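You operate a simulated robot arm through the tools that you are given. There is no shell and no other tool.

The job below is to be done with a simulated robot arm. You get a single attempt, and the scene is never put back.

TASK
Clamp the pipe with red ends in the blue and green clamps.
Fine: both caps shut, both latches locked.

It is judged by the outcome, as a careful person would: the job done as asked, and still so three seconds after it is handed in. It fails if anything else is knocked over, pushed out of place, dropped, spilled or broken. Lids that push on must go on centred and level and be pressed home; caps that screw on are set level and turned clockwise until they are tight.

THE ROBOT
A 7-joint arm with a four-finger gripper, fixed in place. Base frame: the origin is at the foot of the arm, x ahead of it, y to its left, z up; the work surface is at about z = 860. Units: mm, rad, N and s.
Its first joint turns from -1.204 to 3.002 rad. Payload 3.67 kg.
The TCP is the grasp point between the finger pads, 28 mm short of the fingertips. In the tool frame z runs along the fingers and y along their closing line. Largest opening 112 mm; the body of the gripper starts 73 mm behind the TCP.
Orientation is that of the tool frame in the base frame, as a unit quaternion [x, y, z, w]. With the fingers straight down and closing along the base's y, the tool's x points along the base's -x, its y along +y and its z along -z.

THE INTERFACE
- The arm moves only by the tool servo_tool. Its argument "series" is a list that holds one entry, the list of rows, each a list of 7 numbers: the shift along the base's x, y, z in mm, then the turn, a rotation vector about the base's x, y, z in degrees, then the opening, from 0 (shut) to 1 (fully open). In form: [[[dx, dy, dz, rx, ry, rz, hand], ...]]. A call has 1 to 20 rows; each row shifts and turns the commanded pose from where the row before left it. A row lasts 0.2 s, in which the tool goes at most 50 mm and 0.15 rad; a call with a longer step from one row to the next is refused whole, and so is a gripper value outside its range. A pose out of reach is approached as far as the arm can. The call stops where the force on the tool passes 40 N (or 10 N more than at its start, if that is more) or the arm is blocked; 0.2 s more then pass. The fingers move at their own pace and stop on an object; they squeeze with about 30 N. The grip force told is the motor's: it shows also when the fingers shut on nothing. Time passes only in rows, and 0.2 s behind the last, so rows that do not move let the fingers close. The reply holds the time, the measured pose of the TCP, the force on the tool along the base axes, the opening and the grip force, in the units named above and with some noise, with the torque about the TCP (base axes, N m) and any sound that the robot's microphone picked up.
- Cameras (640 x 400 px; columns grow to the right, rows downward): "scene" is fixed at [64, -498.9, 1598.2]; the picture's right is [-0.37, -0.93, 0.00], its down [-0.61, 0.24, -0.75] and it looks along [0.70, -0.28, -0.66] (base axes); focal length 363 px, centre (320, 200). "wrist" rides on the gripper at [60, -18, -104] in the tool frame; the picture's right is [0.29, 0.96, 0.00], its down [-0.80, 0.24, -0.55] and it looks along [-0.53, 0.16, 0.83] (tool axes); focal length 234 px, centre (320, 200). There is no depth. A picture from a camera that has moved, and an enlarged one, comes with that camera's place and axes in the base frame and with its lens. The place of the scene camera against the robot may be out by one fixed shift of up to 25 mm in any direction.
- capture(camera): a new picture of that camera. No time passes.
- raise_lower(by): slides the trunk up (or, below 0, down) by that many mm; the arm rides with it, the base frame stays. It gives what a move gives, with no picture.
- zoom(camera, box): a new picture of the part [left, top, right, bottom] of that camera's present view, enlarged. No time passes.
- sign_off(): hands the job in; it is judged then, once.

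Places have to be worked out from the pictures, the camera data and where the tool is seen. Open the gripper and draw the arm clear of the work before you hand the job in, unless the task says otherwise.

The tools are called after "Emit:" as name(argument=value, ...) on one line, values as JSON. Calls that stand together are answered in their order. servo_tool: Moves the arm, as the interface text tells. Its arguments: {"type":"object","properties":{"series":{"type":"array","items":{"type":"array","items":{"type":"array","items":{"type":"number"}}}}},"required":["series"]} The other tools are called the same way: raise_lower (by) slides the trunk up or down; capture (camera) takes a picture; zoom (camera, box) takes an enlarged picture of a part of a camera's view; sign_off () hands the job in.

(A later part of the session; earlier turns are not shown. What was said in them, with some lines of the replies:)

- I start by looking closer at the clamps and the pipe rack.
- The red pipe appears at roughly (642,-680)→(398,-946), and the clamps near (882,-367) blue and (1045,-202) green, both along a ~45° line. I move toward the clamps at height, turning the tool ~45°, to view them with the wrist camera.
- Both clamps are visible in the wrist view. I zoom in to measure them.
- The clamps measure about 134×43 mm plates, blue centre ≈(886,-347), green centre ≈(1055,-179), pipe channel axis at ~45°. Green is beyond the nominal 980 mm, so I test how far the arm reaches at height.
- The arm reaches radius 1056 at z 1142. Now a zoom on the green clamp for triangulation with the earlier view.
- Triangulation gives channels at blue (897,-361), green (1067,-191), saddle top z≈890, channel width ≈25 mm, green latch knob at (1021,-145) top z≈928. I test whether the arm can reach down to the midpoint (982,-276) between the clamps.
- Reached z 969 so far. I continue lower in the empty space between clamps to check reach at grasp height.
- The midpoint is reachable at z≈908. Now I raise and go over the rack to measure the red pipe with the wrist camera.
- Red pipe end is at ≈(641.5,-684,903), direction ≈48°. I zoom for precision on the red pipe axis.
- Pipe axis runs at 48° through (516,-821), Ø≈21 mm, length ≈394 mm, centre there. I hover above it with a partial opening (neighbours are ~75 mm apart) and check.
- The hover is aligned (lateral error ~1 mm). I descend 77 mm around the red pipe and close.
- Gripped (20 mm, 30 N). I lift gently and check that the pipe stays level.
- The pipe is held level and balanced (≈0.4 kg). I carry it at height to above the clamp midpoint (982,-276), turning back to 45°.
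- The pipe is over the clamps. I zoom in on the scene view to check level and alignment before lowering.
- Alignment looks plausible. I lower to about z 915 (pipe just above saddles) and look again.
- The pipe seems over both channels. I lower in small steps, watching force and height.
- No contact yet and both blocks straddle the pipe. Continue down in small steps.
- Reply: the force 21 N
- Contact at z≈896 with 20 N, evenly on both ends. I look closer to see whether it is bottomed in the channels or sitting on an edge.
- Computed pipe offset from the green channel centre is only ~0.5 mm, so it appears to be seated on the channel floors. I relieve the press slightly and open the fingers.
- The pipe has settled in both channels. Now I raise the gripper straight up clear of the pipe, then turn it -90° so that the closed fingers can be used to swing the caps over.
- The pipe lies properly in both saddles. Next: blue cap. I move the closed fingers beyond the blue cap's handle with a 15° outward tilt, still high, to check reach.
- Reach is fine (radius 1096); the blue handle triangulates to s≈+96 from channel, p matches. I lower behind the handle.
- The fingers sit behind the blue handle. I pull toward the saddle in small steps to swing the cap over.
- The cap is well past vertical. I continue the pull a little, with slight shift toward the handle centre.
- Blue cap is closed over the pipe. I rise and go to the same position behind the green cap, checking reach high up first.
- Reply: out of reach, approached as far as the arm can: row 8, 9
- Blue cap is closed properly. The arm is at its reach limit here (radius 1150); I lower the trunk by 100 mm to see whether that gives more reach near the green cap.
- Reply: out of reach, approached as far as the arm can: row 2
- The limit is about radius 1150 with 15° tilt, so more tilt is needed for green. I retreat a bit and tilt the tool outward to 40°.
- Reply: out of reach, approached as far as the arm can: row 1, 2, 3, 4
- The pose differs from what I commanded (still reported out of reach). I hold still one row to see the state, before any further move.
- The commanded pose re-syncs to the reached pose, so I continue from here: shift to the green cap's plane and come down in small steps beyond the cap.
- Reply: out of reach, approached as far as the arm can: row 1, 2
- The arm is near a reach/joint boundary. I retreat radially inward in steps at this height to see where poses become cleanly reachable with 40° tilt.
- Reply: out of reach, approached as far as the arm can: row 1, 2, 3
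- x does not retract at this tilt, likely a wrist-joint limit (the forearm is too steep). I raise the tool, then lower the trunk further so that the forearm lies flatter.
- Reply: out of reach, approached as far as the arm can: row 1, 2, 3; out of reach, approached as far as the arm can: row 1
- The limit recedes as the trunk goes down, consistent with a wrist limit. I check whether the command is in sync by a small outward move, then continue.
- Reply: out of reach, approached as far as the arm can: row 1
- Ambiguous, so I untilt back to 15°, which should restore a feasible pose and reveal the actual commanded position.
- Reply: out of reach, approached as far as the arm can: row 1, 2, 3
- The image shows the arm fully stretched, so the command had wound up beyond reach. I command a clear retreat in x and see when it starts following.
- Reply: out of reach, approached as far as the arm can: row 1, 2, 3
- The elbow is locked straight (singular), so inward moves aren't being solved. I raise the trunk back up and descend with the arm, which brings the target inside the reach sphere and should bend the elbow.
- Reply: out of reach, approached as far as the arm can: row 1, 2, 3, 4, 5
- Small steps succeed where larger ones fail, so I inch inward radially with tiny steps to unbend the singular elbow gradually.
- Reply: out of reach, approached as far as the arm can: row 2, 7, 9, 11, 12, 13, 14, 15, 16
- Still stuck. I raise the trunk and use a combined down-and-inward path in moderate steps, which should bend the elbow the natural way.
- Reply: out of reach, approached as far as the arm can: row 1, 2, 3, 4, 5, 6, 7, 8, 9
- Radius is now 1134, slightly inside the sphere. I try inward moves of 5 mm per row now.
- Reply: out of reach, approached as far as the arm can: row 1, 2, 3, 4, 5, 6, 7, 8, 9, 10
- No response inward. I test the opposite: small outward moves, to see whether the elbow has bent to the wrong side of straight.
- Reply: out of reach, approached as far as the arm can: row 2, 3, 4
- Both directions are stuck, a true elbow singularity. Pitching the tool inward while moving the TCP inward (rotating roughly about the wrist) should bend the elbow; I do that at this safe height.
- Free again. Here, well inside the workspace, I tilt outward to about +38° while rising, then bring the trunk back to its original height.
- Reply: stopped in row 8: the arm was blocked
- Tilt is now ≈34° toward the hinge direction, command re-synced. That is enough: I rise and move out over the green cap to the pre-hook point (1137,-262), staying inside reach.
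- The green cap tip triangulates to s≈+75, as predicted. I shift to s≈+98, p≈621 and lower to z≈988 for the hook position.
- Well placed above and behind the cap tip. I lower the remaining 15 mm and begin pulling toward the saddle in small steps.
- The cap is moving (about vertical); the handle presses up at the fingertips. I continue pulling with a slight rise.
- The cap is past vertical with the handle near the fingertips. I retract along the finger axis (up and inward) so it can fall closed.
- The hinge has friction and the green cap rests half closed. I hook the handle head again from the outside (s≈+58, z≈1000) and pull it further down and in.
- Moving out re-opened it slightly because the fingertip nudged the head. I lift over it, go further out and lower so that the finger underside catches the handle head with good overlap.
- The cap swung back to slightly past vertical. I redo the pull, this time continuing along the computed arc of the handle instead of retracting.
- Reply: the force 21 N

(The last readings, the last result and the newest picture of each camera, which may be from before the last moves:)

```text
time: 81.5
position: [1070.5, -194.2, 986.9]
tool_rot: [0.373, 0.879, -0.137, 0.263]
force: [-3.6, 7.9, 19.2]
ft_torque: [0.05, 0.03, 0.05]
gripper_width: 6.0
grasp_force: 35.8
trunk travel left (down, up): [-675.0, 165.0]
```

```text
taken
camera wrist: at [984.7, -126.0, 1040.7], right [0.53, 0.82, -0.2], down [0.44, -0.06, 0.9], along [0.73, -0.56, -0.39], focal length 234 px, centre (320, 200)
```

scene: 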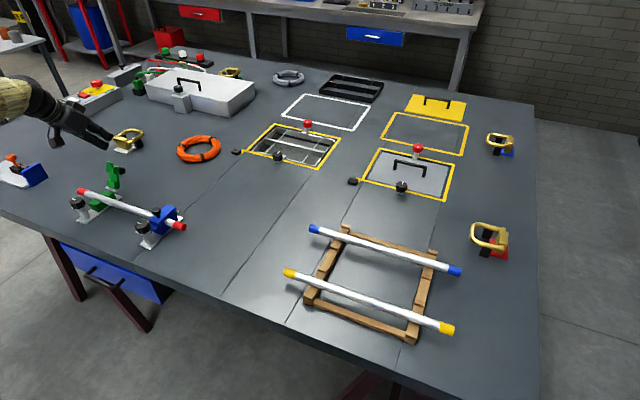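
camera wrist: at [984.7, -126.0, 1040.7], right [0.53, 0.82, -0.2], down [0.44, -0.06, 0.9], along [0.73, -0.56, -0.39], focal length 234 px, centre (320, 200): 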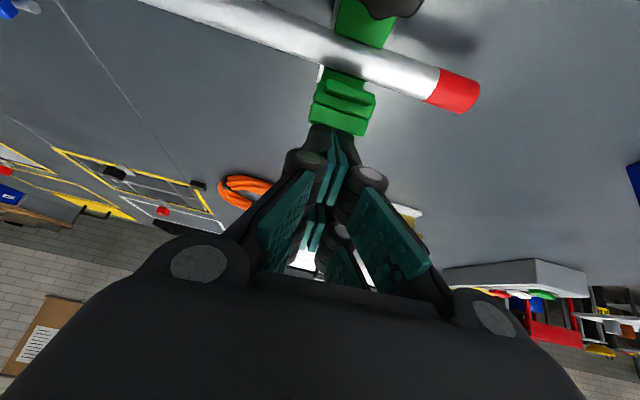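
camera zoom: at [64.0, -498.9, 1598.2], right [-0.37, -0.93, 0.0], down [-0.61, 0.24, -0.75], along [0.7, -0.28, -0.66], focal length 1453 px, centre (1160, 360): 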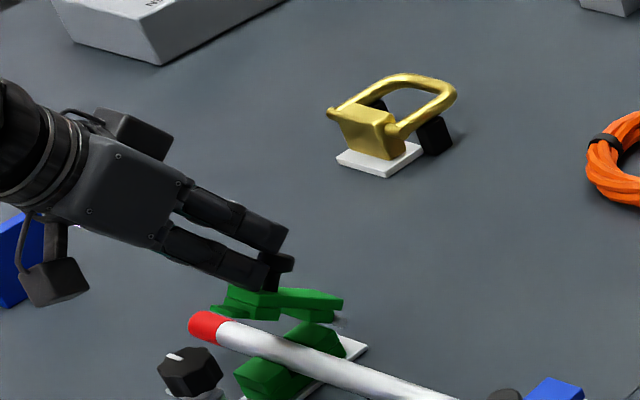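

The green cap is now ~25° from closed, with the handle shank between the fingertips. I continue the arc down.

Emit:
servo_tool(series=[[[-3.5, 3.5, -4, 0, 0, 0, 0], [-3.5, 3.5, -4, 0, 0, 0, 0], [-3.5, 3.5, -5, 0, 0, 0, 0], [-3, 3, -5, 0, 0, 0, 0]]])

Emit:
zoom(camera="scene", box=[60, 110, 160, 210])

Emit:
capture(camera="wrist")

```text
time: 82.4
position: [1063.0, -185.2, 980.3]
tool_rot: [0.372, 0.879, -0.134, 0.267]
force: [-11.0, 8.8, 25.3]
ft_torque: [-0.21, 0.12, 0.08]
gripper_width: 6.1
grasp_force: 35.5
trunk travel left (down, up): [-675.0, 165.0]
stopped in row 4: the force on the tool passed its limit at 42 N (the readings are from after the stop); the commanded pose is now the measured one
```

```text
4.00 times, centred on (110, 160) of scene
camera zoom: at [64.0, -498.9, 1598.2], right [-0.37, -0.93, 0.0], down [-0.61, 0.24, -0.75], along [0.7, -0.28, -0.66], focal length 1453 px, centre (1160, 360)
```

zoom: 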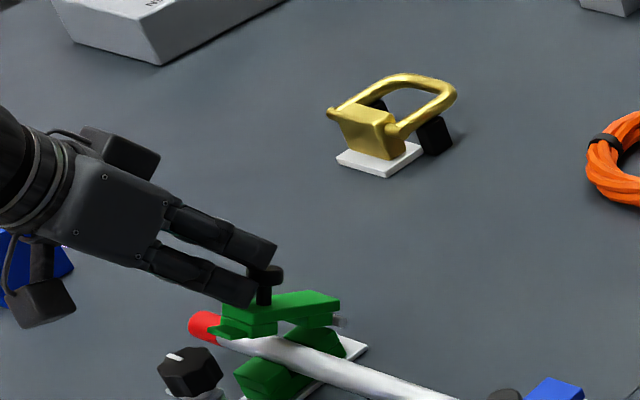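

```text
taken
camera wrist: at [975.0, -116.9, 1033.6], right [0.53, 0.83, -0.2], down [0.43, -0.06, 0.9], along [0.73, -0.56, -0.39], focal length 234 px, centre (320, 200)
```

wrist: 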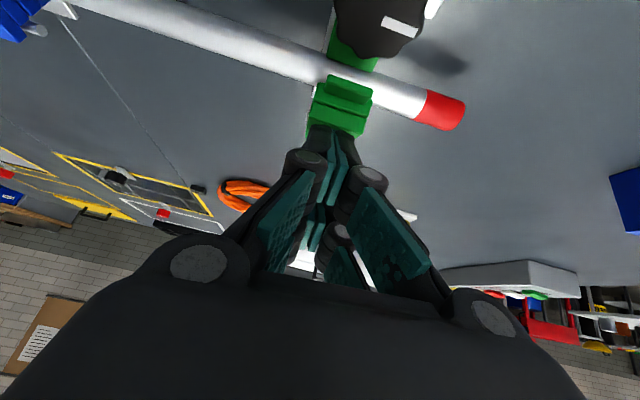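

The green cap is nearly closed; the shank is jammed between the fingertips. I open the fingers to free it and back off along the finger axis.

Emit:
servo_tool(series=[[[0, 0, 0, 0, 0, 0, 0.15], [0, 0, 0, 0, 0, 0, 0.4], [0, 0, 0, 0, 0, 0, 0.4], [-4, 4, 10, 0, 0, 0, 0.4], [-8, 8, 18, 0, 0, 0, 0.4], [-8, 8, 20, 0, 0, 0, 0.4], [-5, 5, 20, 0, 0, 0, 0.4], [0, 0, 0, 0, 0, 0, 0]]])

Emit:
zoom(camera="scene", box=[60, 130, 200, 250])

Emit:
capture(camera="wrist")

```text
time: 84.2
position: [1037.8, -161.5, 1041.0]
tool_rot: [0.372, 0.88, -0.136, 0.263]
force: [-0.4, -0.4, -0.3]
ft_torque: [0.01, -0.02, 0.0]
gripper_width: 0.2
grasp_force: 30.2
trunk travel left (down, up): [-675.0, 165.0]
```

```text
3.33 times, centred on (130, 190) of scene
camera zoom: at [64.0, -498.9, 1598.2], right [-0.37, -0.93, 0.0], down [-0.61, 0.24, -0.75], along [0.7, -0.28, -0.66], focal length 1211 px, centre (953, 233)
```

zoom: 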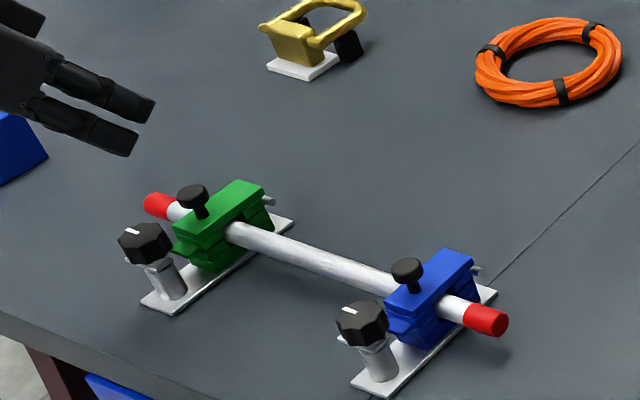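

```text
taken
camera wrist: at [952.5, -93.3, 1094.2], right [0.53, 0.83, -0.2], down [0.44, -0.06, 0.9], along [0.73, -0.56, -0.4], focal length 234 px, centre (320, 200)
```

wrist: 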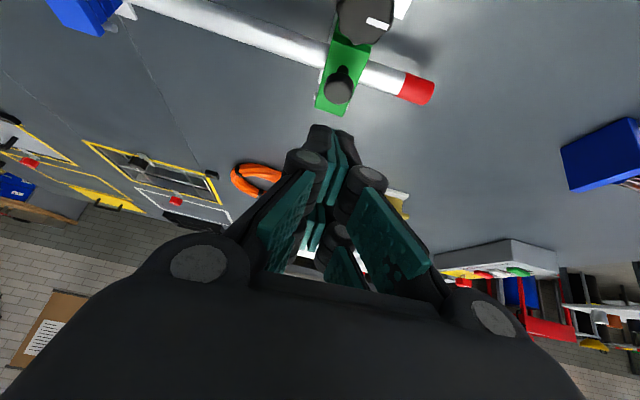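

Both caps now look closed. I zoom to check them and the latch dogs.

Emit:
zoom(camera="scene", box=[75, 170, 135, 220])

Emit:
zoom(camera="scene", box=[130, 190, 195, 245])

```text
8.00 times, centred on (105, 195) of scene
camera zoom: at [64.0, -498.9, 1598.2], right [-0.37, -0.93, 0.0], down [-0.61, 0.24, -0.75], along [0.7, -0.28, -0.66], focal length 2906 px, centre (2040, 240)
```

zoom: 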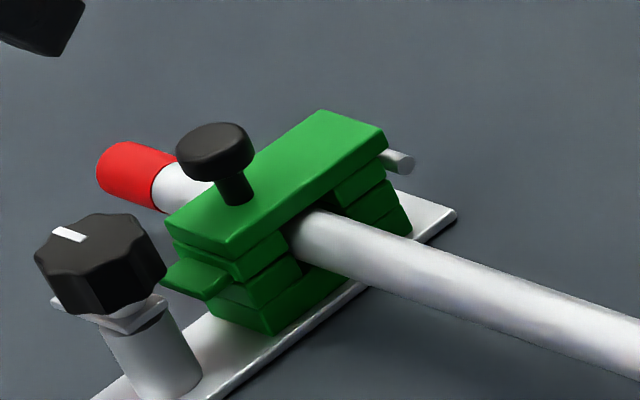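

```text
7.27 times, centred on (162, 218) of scene
camera zoom: at [64.0, -498.9, 1598.2], right [-0.37, -0.93, 0.0], down [-0.61, 0.24, -0.75], along [0.7, -0.28, -0.66], focal length 2642 px, centre (1466, 73)
```

zoom: 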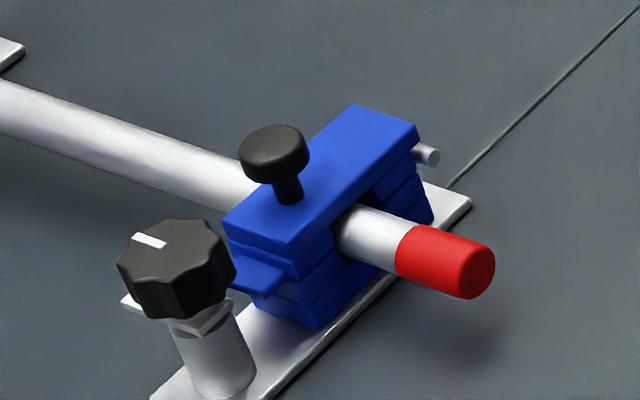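

Both caps lie flat and closed. Next the latches: each dog points along the pipe (+p) and must turn 90° clockwise over the tongue. I retreat, untilt the tool to vertical, and yaw to +45°.

Emit:
servo_tool(series=[[[-36, -20, 15, 0, 0, 0, 0], [-36, -20, 15, 0, 0, 0, 0], [-36, -20, 15, 5.27, 4.3, 0, 0], [0, -20, 0, 5.27, 4.3, 0, 0], [0, -20, 0, 5.27, 4.3, 0, 0], [0, -20, 0, 5.27, 4.3, 0, 0], [0, 0, 0, 5.27, 4.3, 0, 0], [0, 0, 0, 0, 0, 0, 0], [0, 0, 0, 0, 0, 0, 0]]])

Emit:
capture(camera="wrist")

```text
time: 86.2
position: [929.8, -283.2, 1087.0]
tool_rot: [0.391, 0.92, 0.002, 0.004]
force: [0.2, -0.6, -0.1]
ft_torque: [0.03, -0.01, -0.02]
gripper_width: 0.0
grasp_force: 29.8
trunk travel left (down, up): [-675.0, 165.0]
```

```text
taken
camera wrist: at [874.8, -252.4, 1190.7], right [0.49, 0.87, 0.0], down [0.72, -0.41, 0.56], along [0.49, -0.27, -0.83], focal length 234 px, centre (320, 200)
```

wrist: 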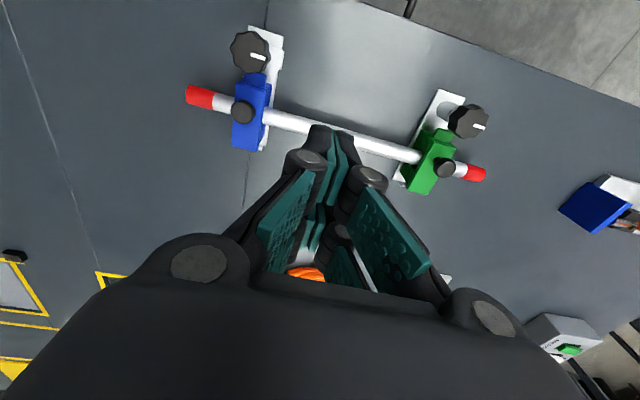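

Tool is vertical now, and both clamps are in view. I zoom to measure knob positions and cap heights.

Emit:
zoom(camera="wrist", box=[180, 10, 320, 160])

Emit:
zoom(camera="wrist", box=[380, 80, 500, 200])

```text
2.67 times, centred on (250, 85) of wrist
camera zoom: at [874.8, -252.4, 1190.7], right [0.49, 0.87, 0.0], down [0.72, -0.41, 0.56], along [0.49, -0.27, -0.83], focal length 624 px, centre (507, 507)
```

zoom: 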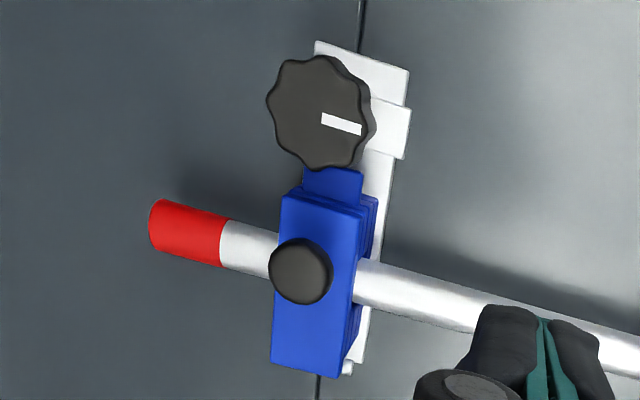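

```text
3.33 times, centred on (440, 140) of wrist
camera zoom: at [874.8, -252.4, 1190.7], right [0.49, 0.87, 0.0], down [0.72, -0.41, 0.56], along [0.49, -0.27, -0.83], focal length 781 px, centre (-80, 400)
```

zoom: 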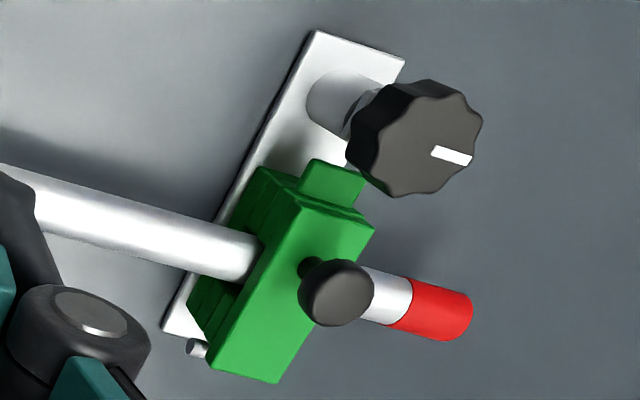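

Knobs are at ≈(848,-314) and (1019,-143). To keep the fingers clear of the caps and handles, I want to grip at yaw 0° and turn to −90°; I test first that −92° yaw is reachable while moving above the blue knob.

Emit:
servo_tool(series=[[[-16, -6, 0, 0, 0, -8.2, 0], [-16, -6, 0, 0, 0, -8.2, 0.42], [-16, -6, 0, 0, 0, -8.2, 0.42], [-16, -6, 0, 0, 0, -8.2, 0.42], [-17, -7, 0, 0, 0, -8.2, 0.42], [0, 0, 0, 0, 0, -8.2, 0.42], [0, 0, 0, 0, 0, 0, 0.42], [0, 0, 0, 0, 0, 0, 0.42]]])

Emit:
capture(camera="wrist")

```text
time: 88.0
position: [848.0, -311.8, 1087.1]
tool_rot: [0.738, 0.674, -0.001, 0.005]
force: [0.2, -0.7, 0.1]
ft_torque: [0.03, 0.0, 0.03]
gripper_width: 46.9
grasp_force: 0.1
trunk travel left (down, up): [-675.0, 165.0]
```

```text
taken
camera wrist: at [834.7, -248.7, 1192.0], right [0.98, 0.2, 0.0], down [0.16, -0.81, 0.56], along [0.11, -0.55, -0.83], focal length 234 px, centre (320, 200)
```

wrist: 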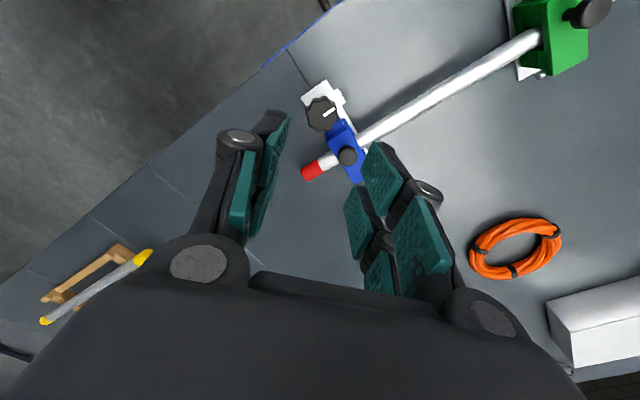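

Yaw −95° is reachable. The blue knob triangulates to ≈(849.5,−312). I yaw back to ≈0°, remove the 0.5° residual tilt, and centre over the blue knob.

Emit:
servo_tool(series=[[[0, 0, 0, 0.5, 0.3, 0, 0.42], [0, 0, 0, 0, 0, 8.1, 0.42], [0, 0, 0, 0, 0, 8.1, 0.42], [0, 0, 0, 0, 0, 8.1, 0.42], [0, 0, 0, 0, 0, 8.1, 0.42], [0, 0, 0, 0, 0, 8.1, 0.42], [0, 0, 0, 0, 0, 8.1, 0.42], [0, 0, 0, 0, 0, 8.1, 0.42], [0, 0, 0, 0, 0, 8.1, 0.42], [0, 0, 0, 0, 0, 8.1, 0.42], [0, 0, 0, 0, 0, 8.1, 0.42], [0, 0, 0, 0, 0, 8.1, 0.42], [0, 0, -40, 0, 0, 8.1, 0.42], [0, 0, 0, 0, 0, 0, 0.42], [0, 0, 0, 0, 0, 0, 0.42]]])

Emit:
capture(camera="wrist")

Emit:
zoom(camera="scene", box=[90, 110, 210, 250])

```text
time: 91.2
position: [851.5, -311.3, 1043.8]
tool_rot: [-0.018, 1.0, 0.001, -0.001]
force: [0.2, -0.7, -0.5]
ft_torque: [-0.02, 0.04, 0.02]
gripper_width: 47.0
grasp_force: 0.0
trunk travel left (down, up): [-675.0, 165.0]
```

```text
taken
camera wrist: at [791.4, -332.0, 1149.6], right [-0.32, 0.95, 0.0], down [0.79, 0.27, 0.55], along [0.52, 0.18, -0.83], focal length 234 px, centre (320, 200)
```

wrist: 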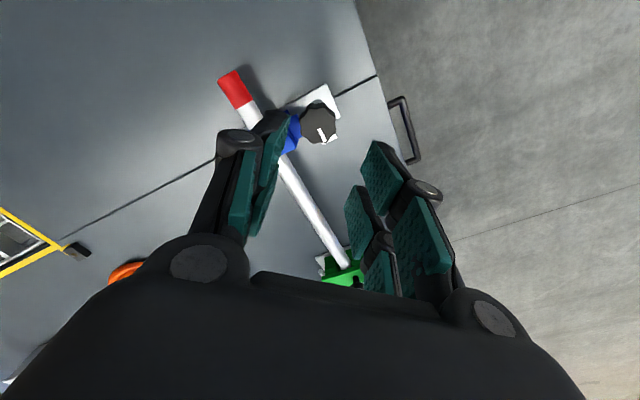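

```text
2.86 times, centred on (150, 180) of scene
camera zoom: at [64.0, -498.9, 1598.2], right [-0.37, -0.93, 0.0], down [-0.61, 0.24, -0.75], along [0.7, -0.28, -0.66], focal length 1038 px, centre (806, 257)
```

zoom: 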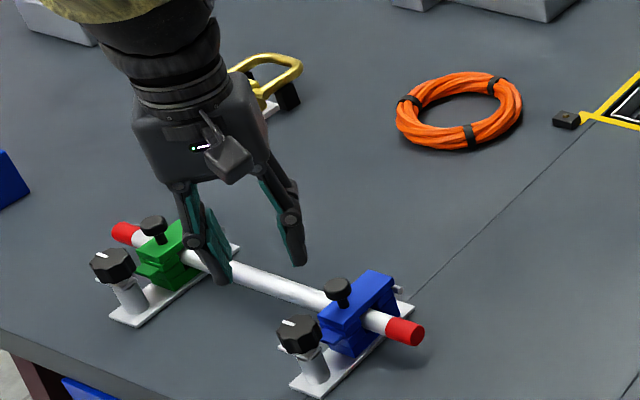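

The tool is centred within ~1.5 mm over the blue knob. I descend to TCP z≈941 (tips ≈913) around the knob.

Emit:
servo_tool(series=[[[-0.5, -1.4, -30, 0, 0, 0, 0.42], [0, 0, -30, 0, 0, 0, 0.42], [0, 0, -20, 0, 0, 0, 0.42], [0, 0, -12, 0, 0, 0, 0.42], [0, 0, -6, 0, 0, 0, 0.42], [0, 0, 0, 0, 0, 0, 0.42], [0, 0, 0, 0, 0, 0, 0.42]]])

Emit:
capture(camera="wrist")

Emit:
zoom(camera="scene", box=[115, 170, 205, 250])

```text
time: 92.8
position: [847.9, -313.2, 947.6]
tool_rot: [-0.017, 1.0, 0.0, 0.0]
force: [-0.5, -0.1, 0.6]
ft_torque: [0.02, 0.04, 0.01]
gripper_width: 47.1
grasp_force: 0.1
trunk travel left (down, up): [-675.0, 165.0]
```

```text
taken
camera wrist: at [787.9, -332.6, 1052.5], right [-0.32, 0.95, 0.0], down [0.79, 0.27, 0.55], along [0.52, 0.18, -0.83], focal length 234 px, centre (320, 200)
```

wrist: 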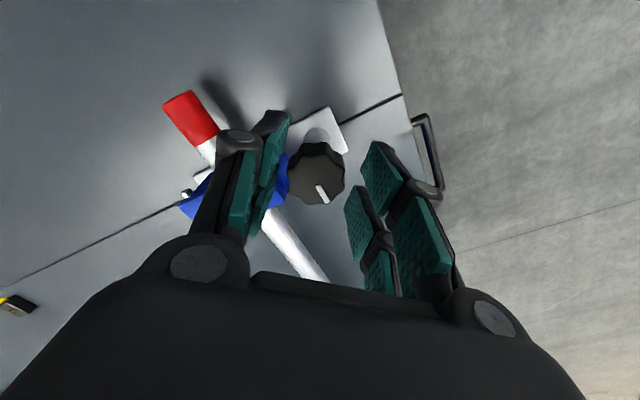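

```text
5.00 times, centred on (160, 210) of scene
camera zoom: at [64.0, -498.9, 1598.2], right [-0.37, -0.93, 0.0], down [-0.61, 0.24, -0.75], along [0.7, -0.28, -0.66], focal length 1816 px, centre (1120, 150)
```

zoom: 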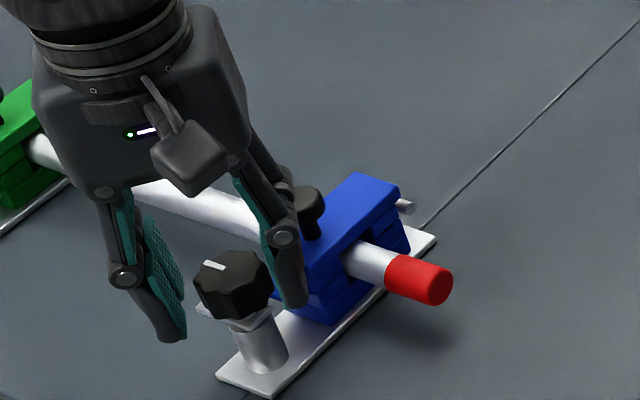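

Fingers straddle the knob cleanly. I lower 5 mm, close on it, and turn 90° clockwise (negative yaw).

Emit:
servo_tool(series=[[[0, 0, -5, 0, 0, 0, 0.42], [0, 0, 0, 0, 0, 0, 0.2], [0, 0, 0, 0, 0, 0, 0], [0, 0, 0, 0, 0, 0, 0], [0, 0, 0, 0, 0, -5, 0], [0, 0, 0, 0, 0, -8, 0], [0, 0, 0, 0, 0, -8, 0], [0, 0, 0, 0, 0, -8, 0], [0, 0, 0, 0, 0, -8, 0], [0, 0, 0, 0, 0, -8, 0], [0, 0, 0, 0, 0, -8, 0], [0, 0, 0, 0, 0, -8, 0], [0, 0, 0, 0, 0, 0, 0]]])

Emit:
capture(camera="wrist")

Emit:
zoom(camera="scene", box=[115, 170, 205, 250])

```text
time: 95.6
position: [850.5, -311.6, 942.7]
tool_rot: [0.492, 0.87, 0.0, 0.0]
force: [23.3, -0.5, 1.5]
ft_torque: [0.52, -0.3, 0.02]
gripper_width: 34.7
grasp_force: 45.3
trunk travel left (down, up): [-675.0, 165.0]
```

```text
taken
camera wrist: at [803.5, -269.8, 1047.3], right [0.67, 0.74, 0.0], down [0.62, -0.56, 0.55], along [0.41, -0.37, -0.83], focal length 234 px, centre (320, 200)
```

wrist: 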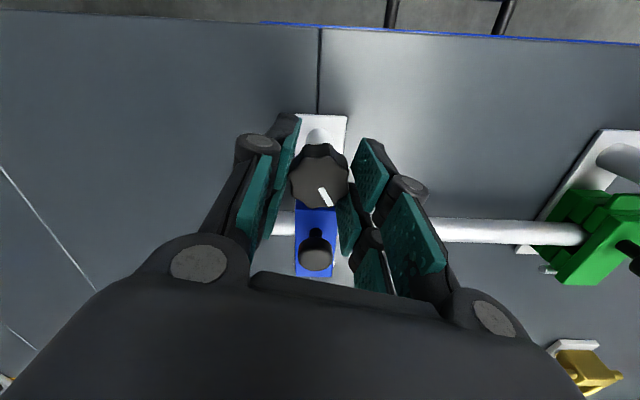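

```text
5.00 times, centred on (160, 210) of scene
camera zoom: at [64.0, -498.9, 1598.2], right [-0.37, -0.93, 0.0], down [-0.61, 0.24, -0.75], along [0.7, -0.28, -0.66], focal length 1816 px, centre (1120, 150)
```

zoom: 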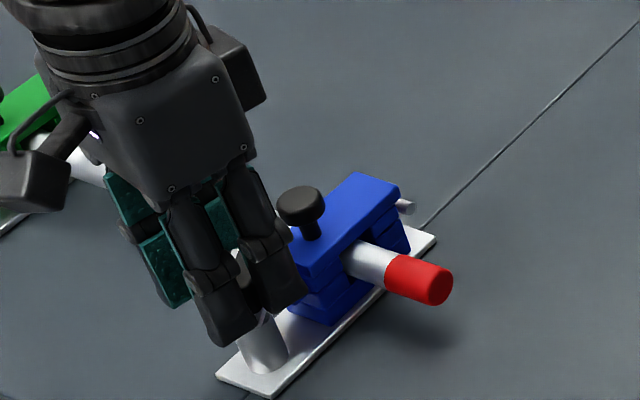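

The knob follows the gripper (mark at about −17°, needs −45°). A 23 N side force shows a small misalignment; I shift 1 mm and continue the remaining ~29°.

Emit:
servo_tool(series=[[[1, 0, 0, 0, 0, 0, 0], [0.5, 0, 0, 0, 0, -7, 0], [0, 0, 0, 0, 0, -7, 0], [0, 0, 0, 0, 0, -7, 0], [0, 0, 0, 0, 0, -7, 0], [0, 0, 0, 0, 0, 0, 0]]])

Emit:
capture(camera="wrist")

Emit:
zoom(camera="wrist", box=[260, 120, 380, 280])

```text
time: 97.0
position: [850.6, -311.8, 941.6]
tool_rot: [0.689, 0.725, 0.0, 0.0]
force: [27.2, 2.3, 10.1]
ft_torque: [-0.65, -0.75, 0.04]
gripper_width: 34.6
grasp_force: 45.5
trunk travel left (down, up): [-675.0, 165.0]
```

```text
taken
camera wrist: at [829.6, -252.5, 1047.2], right [0.94, 0.34, 0.0], down [0.28, -0.78, 0.55], along [0.19, -0.52, -0.83], focal length 234 px, centre (320, 200)
```

wrist: 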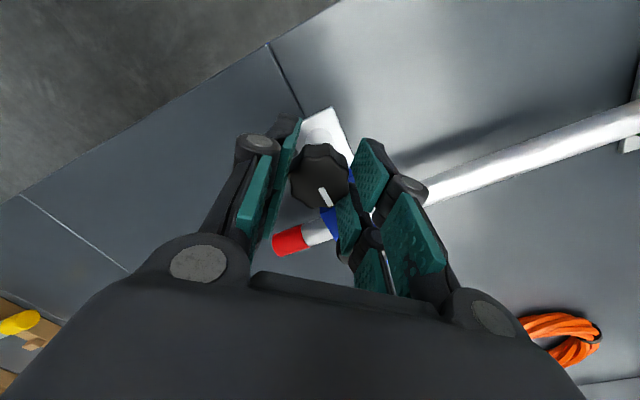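

```text
2.50 times, centred on (320, 200) of wrist
camera zoom: at [829.6, -252.5, 1047.2], right [0.94, 0.34, 0.0], down [0.28, -0.78, 0.55], along [0.19, -0.52, -0.83], focal length 585 px, centre (320, 200)
```

zoom: 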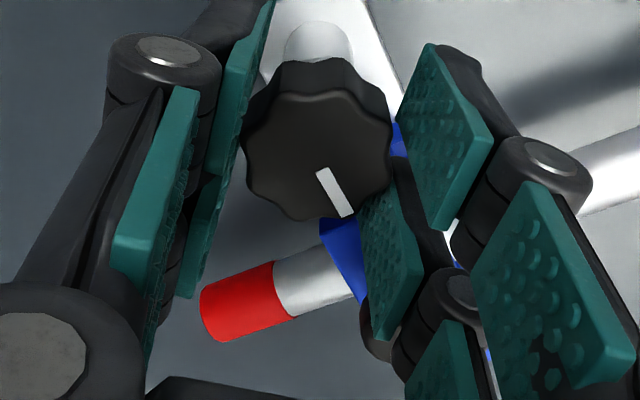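

The mark now points at −45°, i.e. the dog is over the tongue. I release and raise to inspect.

Emit:
servo_tool(series=[[[0, 0, 0, 0, 0, 0, 0.25], [0, 0, 0, 0, 0, 0, 0.42], [0, 0, 0, 0, 0, 0, 0.42], [0, 0, 15, 0, 0, 0, 0.42], [0, 0, 30, 0, 0, 0, 0.42], [0, 0, 45, 0, 0, 0, 0.42], [0, 0, 30, 0, 0, 0, 0.42], [0, 0, 0, 0, 0, 0, 0.42]]])

Emit:
capture(camera="wrist")

Emit:
zoom(camera="wrist", box=[260, 60, 400, 190])

Emit:
zoom(camera="scene", box=[130, 190, 195, 245])

```text
time: 98.8
position: [849.5, -312.9, 1060.5]
tool_rot: [0.689, 0.725, -0.001, -0.001]
force: [0.8, 0.1, -0.2]
ft_torque: [-0.01, 0.0, -0.04]
gripper_width: 47.2
grasp_force: 0.2
trunk travel left (down, up): [-675.0, 165.0]
```

```text
taken
camera wrist: at [827.9, -253.5, 1166.5], right [0.94, 0.34, 0.0], down [0.28, -0.78, 0.55], along [0.19, -0.52, -0.83], focal length 234 px, centre (320, 200)
```

wrist: 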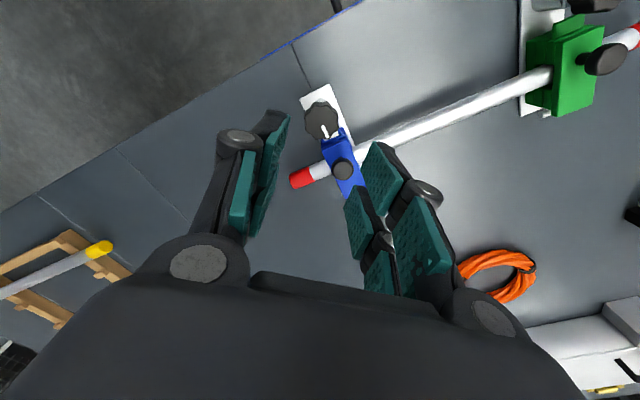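

```text
3.08 times, centred on (330, 125) of wrist
camera zoom: at [827.9, -253.5, 1166.5], right [0.94, 0.34, 0.0], down [0.28, -0.78, 0.55], along [0.19, -0.52, -0.83], focal length 720 px, centre (289, 431)
```

zoom: 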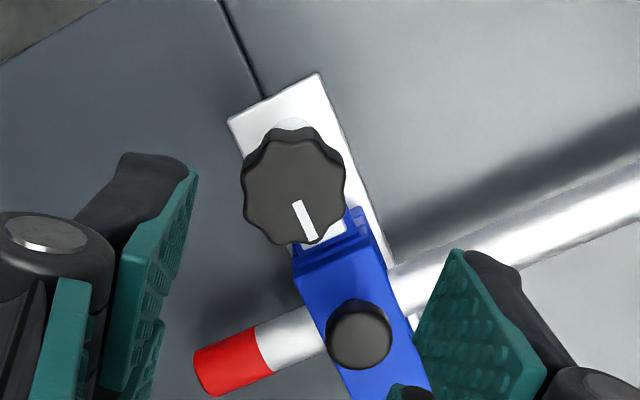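

```text
7.27 times, centred on (162, 218) of scene
camera zoom: at [64.0, -498.9, 1598.2], right [-0.37, -0.93, 0.0], down [-0.61, 0.24, -0.75], along [0.7, -0.28, -0.66], focal length 2642 px, centre (1466, 73)
```

zoom: 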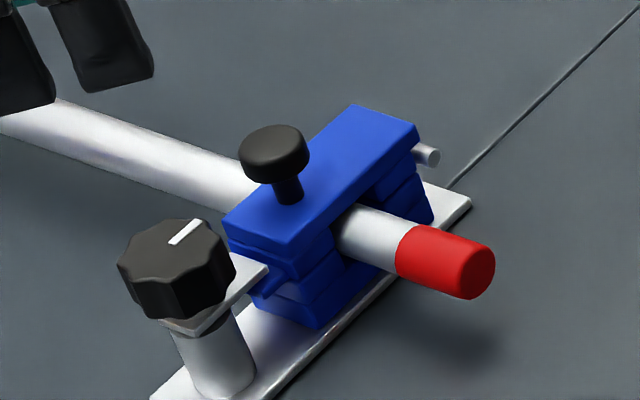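

The blue latch dog is over the tongue (mark at −47°, within 2°). Now to the green knob at ≈(1021,−143), yawing back to ≈+2°.

Emit:
servo_tool(series=[[[15.5, 15.4, 0, 0, 0, 8.1, 0.42], [15.5, 15.4, 0, 0, 0, 8.1, 0.42], [15.5, 15.4, 0, 0, 0, 8.1, 0.42], [15.5, 15.4, 0, 0, 0, 8.1, 0.42], [15.5, 15.4, 0, 0, 0, 8.1, 0.42], [15.5, 15.4, 0, 0, 0, 8.1, 0.42], [15.5, 15.4, 0, 0, 0, 8.1, 0.42], [15.5, 15.4, 0, 0, 0, 8.1, 0.42], [15.5, 15.4, 0, 0, 0, 8.1, 0.42], [15.5, 15.4, 0, 0, 0, 8.1, 0.42], [15.5, 15.4, 0, 0, 0, 8.1, 0.42], [0, 0, -20, 0, 0, 0, 0.42], [0, 0, 0, 0, 0, 0, 0.42], [0, 0, 0, 0, 0, 0, 0.42]]])

Emit:
capture(camera="wrist")

Emit:
zoom(camera="wrist", box=[250, 70, 400, 170])

```text
time: 101.8
position: [1021.5, -145.6, 1042.8]
tool_rot: [-0.019, 1.0, -0.001, 0.0]
force: [-0.3, -0.6, 0.1]
ft_torque: [0.02, -0.01, -0.03]
gripper_width: 47.2
grasp_force: 0.1
trunk travel left (down, up): [-675.0, 165.0]
```

```text
taken
camera wrist: at [961.9, -165.5, 1148.0], right [-0.32, 0.95, 0.0], down [0.79, 0.27, 0.55], along [0.52, 0.18, -0.83], focal length 234 px, centre (320, 200)
```

wrist: 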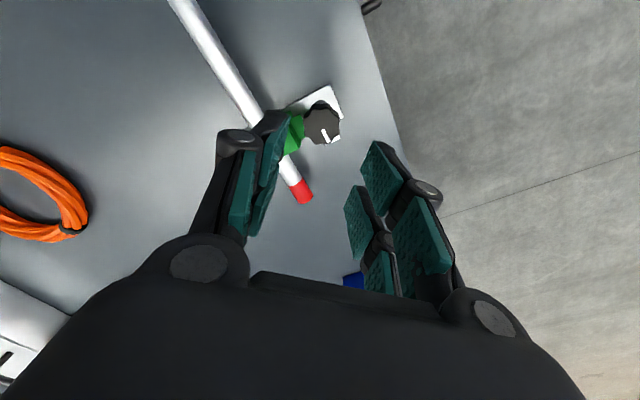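

```text
4.00 times, centred on (325, 120) of wrist
camera zoom: at [961.9, -165.5, 1148.0], right [-0.32, 0.95, 0.0], down [0.79, 0.27, 0.55], along [0.52, 0.18, -0.83], focal length 937 px, centre (300, 520)
```

zoom: 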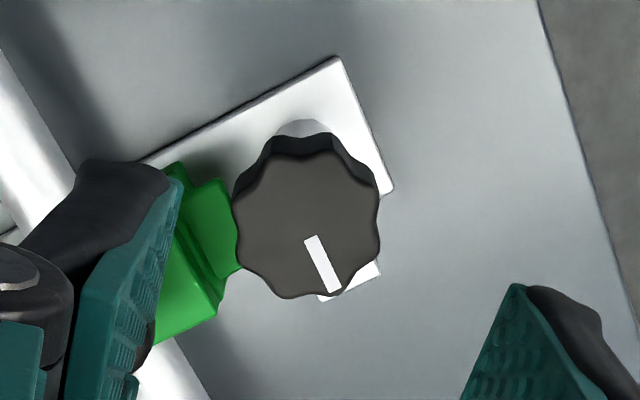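

The green knob centre computes to ≈(1021.5,−143.5). I fine-shift and descend around it, close, then check.

Emit:
servo_tool(series=[[[0.7, 1.2, -30, 0, 0, 0, 0.42], [0, 0, -30, 0, 0, 0, 0.42], [0, 0, -20, 0, 0, 0, 0.42], [0, 0, -12, 0, 0, 0, 0.42], [0, 0, -8, 0, 0, 0, 0.42], [0, 0, 0, 0, 0, 0, 0.42], [0, 0, 0, 0, 0, 0, 0.42]]])

Emit:
capture(camera="wrist")

Emit:
zoom(camera="scene", box=[50, 130, 150, 220])

```text
time: 103.4
position: [1021.4, -144.1, 940.9]
tool_rot: [-0.019, 1.0, 0.0, 0.0]
force: [0.3, 0.6, 0.3]
ft_torque: [-0.03, 0.0, 0.0]
gripper_width: 46.8
grasp_force: 0.1
trunk travel left (down, up): [-675.0, 165.0]
```

```text
taken
camera wrist: at [961.7, -162.8, 1045.9], right [-0.32, 0.95, 0.0], down [0.79, 0.27, 0.55], along [0.52, 0.18, -0.83], focal length 234 px, centre (320, 200)
```

wrist: 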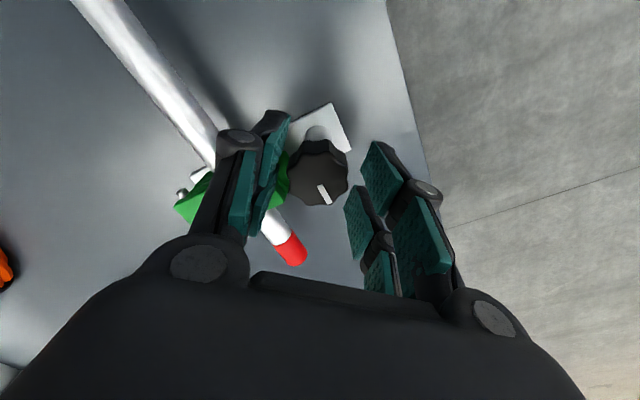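

```text
4.44 times, centred on (100, 175) of scene
camera zoom: at [64.0, -498.9, 1598.2], right [-0.37, -0.93, 0.0], down [-0.61, 0.24, -0.75], along [0.7, -0.28, -0.66], focal length 1615 px, centre (1298, 311)
```

zoom: 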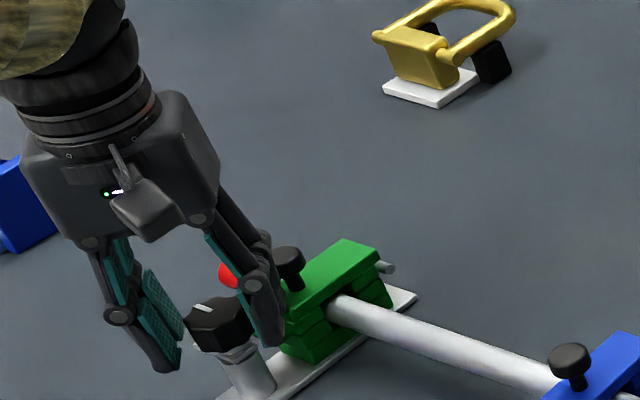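

Positioned like on blue. I close and turn 90° clockwise in steps, with a small x correction midway.

Emit:
servo_tool(series=[[[0, 0, 0, 0, 0, 0, 0.2], [0, 0, 0, 0, 0, 0, 0], [0, 0, 0, 0, 0, 0, 0], [0, 0, 0, 0, 0, -5, 0], [0.3, 0, 0, 0, 0, -8, 0], [0.3, 0, 0, 0, 0, -8, 0], [0.3, 0, 0, 0, 0, -8, 0], [0.3, 0, 0, 0, 0, -8, 0], [0, 0, 0, 0, 0, -8, 0], [0, 0, 0, 0, 0, -8, 0], [0, 0, 0, 0, 0, 0, 0]]])

Emit:
capture(camera="wrist")

```text
time: 105.8
position: [1020.9, -145.4, 940.0]
tool_rot: [0.43, 0.903, 0.0, -0.001]
force: [-17.1, -14.6, -17.2]
ft_torque: [-0.57, -0.08, 0.01]
gripper_width: 34.1
grasp_force: 44.3
trunk travel left (down, up): [-675.0, 165.0]
```

```text
taken
camera wrist: at [969.6, -108.8, 1046.2], right [0.56, 0.83, 0.0], down [0.69, -0.47, 0.55], along [0.45, -0.31, -0.83], focal length 234 px, centre (320, 200)
```

wrist: 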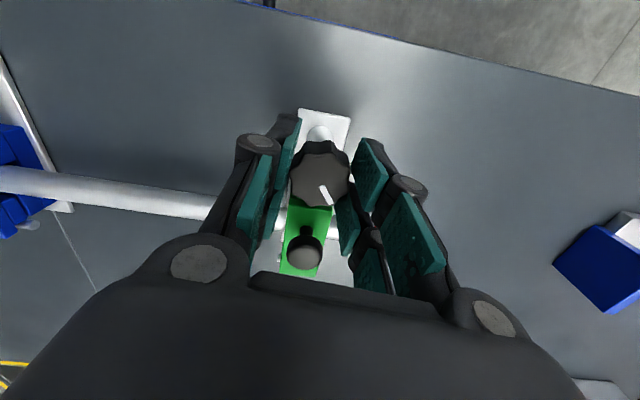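

It turns with the gripper (51° so far). Side force now is opposite, so I shift back slightly and complete the turn.

Emit:
servo_tool(series=[[[-0.8, -0.6, 0, 0, 0, 0, 0], [-0.4, -0.3, 0, 0, 0, -7.4, 0], [0, 0, 0, 0, 0, -7.4, 0], [0, 0, 0, 0, 0, -7.4, 0], [0, 0, 0, 0, 0, -7.4, 0], [0, 0, 0, 0, 0, -7.4, 0], [0, 0, 0, 0, 0, 0, 0]]])

Emit:
zoom(camera="wrist", box=[260, 120, 380, 280])

```text
time: 107.4
position: [1021.2, -144.3, 940.9]
tool_rot: [0.694, 0.72, 0.0, -0.001]
force: [-17.6, -7.6, -26.0]
ft_torque: [-0.29, 0.31, 0.66]
gripper_width: 34.3
grasp_force: 45.6
trunk travel left (down, up): [-675.0, 165.0]
```

```text
2.50 times, centred on (320, 200) of wrist
camera zoom: at [1000.9, -84.7, 1046.8], right [0.95, 0.32, 0.0], down [0.27, -0.79, 0.55], along [0.18, -0.52, -0.83], focal length 585 px, centre (320, 200)
```

zoom: 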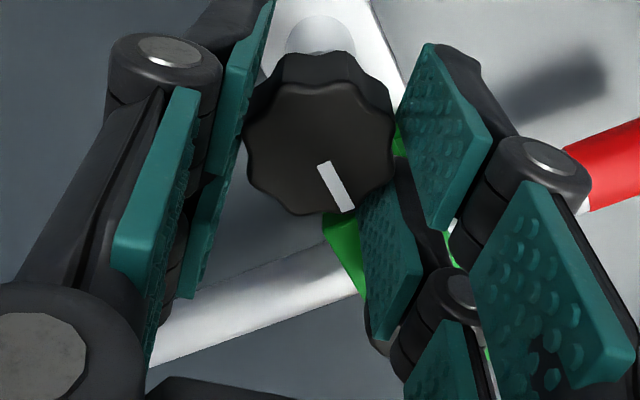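

The mark is near −45° and torque has risen (a stop). I release and raise to inspect.

Emit:
servo_tool(series=[[[0, 0, 0, 0, 0, 0, 0.25], [0, 0, 0, 0, 0, 0, 0.42], [0, 0, 0, 0, 0, 0, 0.42], [0, 0, 15, 0, 0, 0, 0.42], [0, 0, 30, 0, 0, 0, 0.42], [0, 0, 45, 0, 0, 0, 0.42], [-20, 0, 30, 0, 0, 0, 0.42], [-40, -20, 0, 0, 0, 0, 0.42], [-40, -20, 0, 0, 0, 0, 0.42], [0, 0, 0, 0, 0, 0, 0.42]]])

Emit:
capture(camera="wrist")

Emit:
zoom(camera="scene", box=[70, 170, 140, 225])

Emit:
zoom(camera="scene", box=[130, 190, 195, 245])

```text
time: 109.6
position: [921.2, -185.6, 1058.9]
tool_rot: [0.695, 0.719, -0.001, -0.001]
force: [-0.9, 0.5, -0.8]
ft_torque: [-0.03, 0.0, 0.02]
gripper_width: 46.9
grasp_force: 0.1
trunk travel left (down, up): [-675.0, 165.0]
```

```text
taken
camera wrist: at [902.0, -126.4, 1164.1], right [0.95, 0.32, 0.0], down [0.27, -0.79, 0.55], along [0.18, -0.52, -0.83], focal length 234 px, centre (320, 200)
```

wrist: 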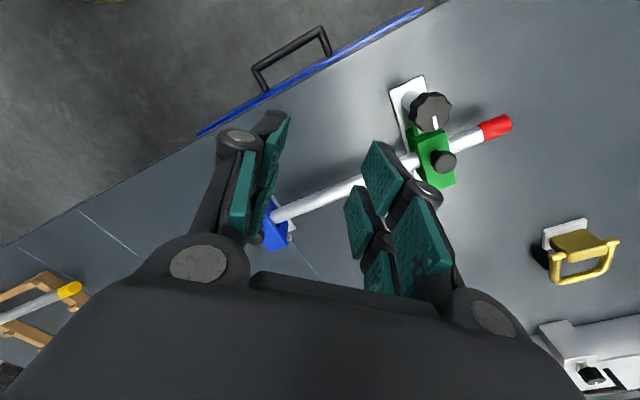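

```text
7.27 times, centred on (105, 198) of scene
camera zoom: at [64.0, -498.9, 1598.2], right [-0.37, -0.93, 0.0], down [-0.61, 0.24, -0.75], along [0.7, -0.28, -0.66], focal length 2642 px, centre (1884, 218)
```

zoom: 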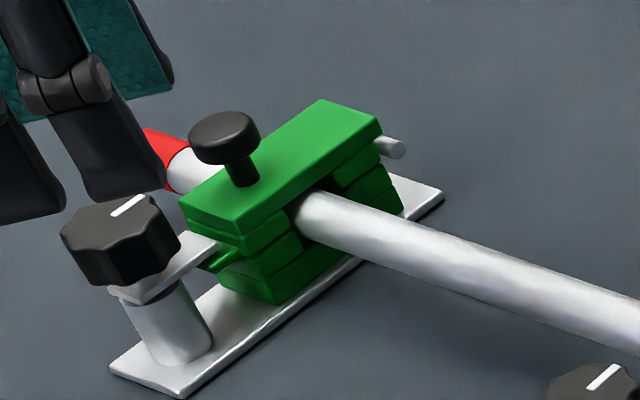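

```text
7.27 times, centred on (162, 218) of scene
camera zoom: at [64.0, -498.9, 1598.2], right [-0.37, -0.93, 0.0], down [-0.61, 0.24, -0.75], along [0.7, -0.28, -0.66], focal length 2642 px, centre (1466, 73)
```

zoom: 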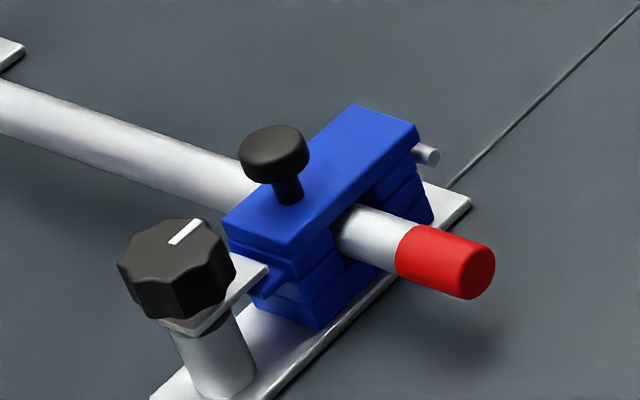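

Both dogs lie over the tongues. I verify the green alignment from above.

Emit:
zoom(camera="wrist", box=[370, 65, 530, 195])

Emit:
capture(camera="scene")

```text
3.08 times, centred on (450, 130) of wrist
camera zoom: at [902.0, -126.4, 1164.1], right [0.95, 0.32, 0.0], down [0.27, -0.79, 0.55], along [0.18, -0.52, -0.83], focal length 720 px, centre (-80, 415)
```

zoom: 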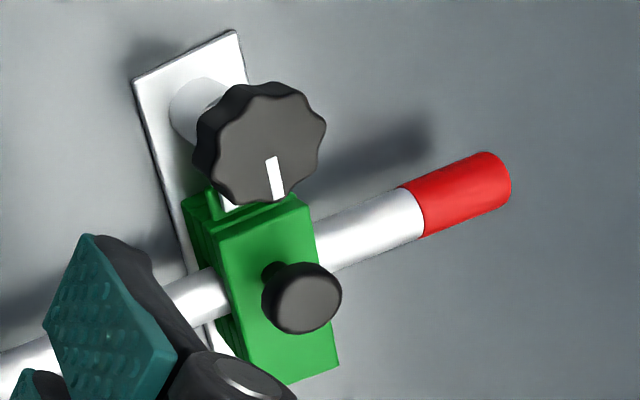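

```text
taken
```

scene: 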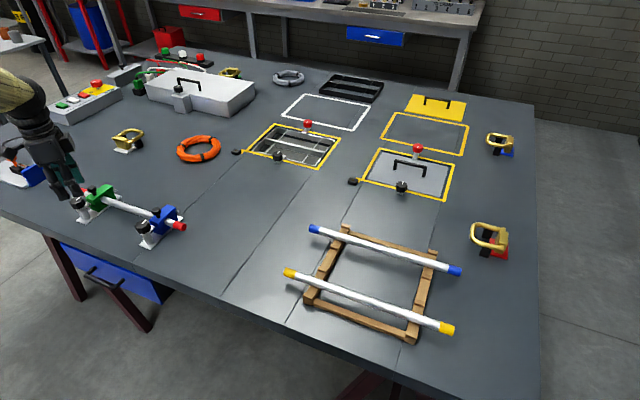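

Both latch marks are at ≈−47°, dogs squarely over the tongues, caps flat, pipe seated, nothing else moved. I open the gripper and draw the arm clear.

Emit:
servo_tool(series=[[[-30, 0, 40, 0, 0, 0, 0.6], [-30, 0, 40, 0, 0, 0, 1], [-30, 0, 40, 0, 0, 0, 1], [-30, 0, 30, 0, 0, 0, 1], [-30, 0, 0, 0, 0, 0, 1], [-30, 0, 0, 0, 0, 0, 1], [0, 0, 0, 0, 0, 0, 1], [0, 0, 0, 0, 0, 0, 1]]])

Emit:
capture(camera="scene")

Emit:
zoom(camera="scene", box=[60, 150, 210, 250])

```text
time: 111.4
position: [741.2, -181.2, 1212.2]
tool_rot: [0.694, 0.72, 0.001, 0.001]
force: [-1.0, 0.4, 0.0]
ft_torque: [0.02, -0.03, -0.01]
gripper_width: 112.0
grasp_force: 0.0
trunk travel left (down, up): [-675.0, 165.0]
```

```text
taken
```

scene: 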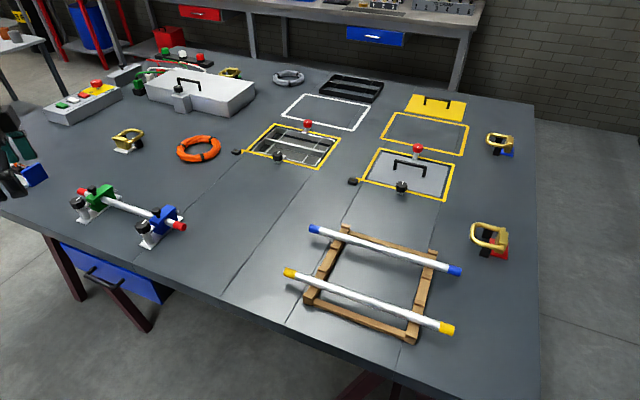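

```text
4.00 times, centred on (135, 200) of scene
camera zoom: at [64.0, -498.9, 1598.2], right [-0.37, -0.93, 0.0], down [-0.61, 0.24, -0.75], along [0.7, -0.28, -0.66], focal length 1453 px, centre (1060, 200)
```

zoom: 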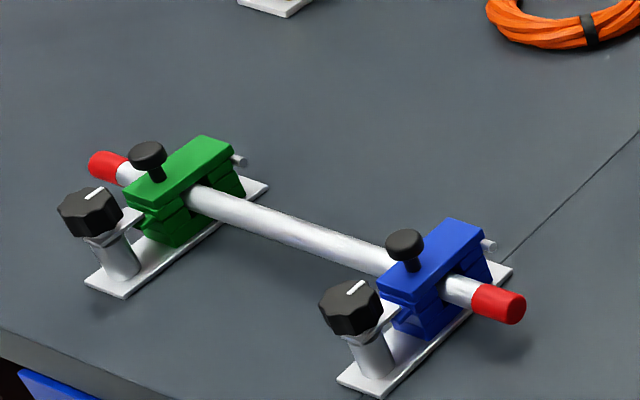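

The red-ended pipe sits in both clamps, both caps are shut, and both latch dogs are turned over their tongues. The gripper is open and the arm is clear, so I hand the job in.

Emit:
sign_off()

```text
The job is handed in.
```

The pipe with red ends is clamped in the blue and green clamps. Both caps are shut and both latches are turned over their tongues.

- **Pipe:** it sits in both channels, sticking out past both clamps.
- **Caps:** both lie flat and closed. The green cap took several tries because it was at the edge of the arm's reach. In the last pictures the pipe and clamps were still in place.
- **Latches:** I turned each knob about 92° clockwise, so the locking tab lies over the cap's tongue. I checked this from the pictures; I did not tug on the caps to test the locks.

Nothing else on the table looks moved in the last scene picture. I opened the gripper and drew the arm clear before handing in.
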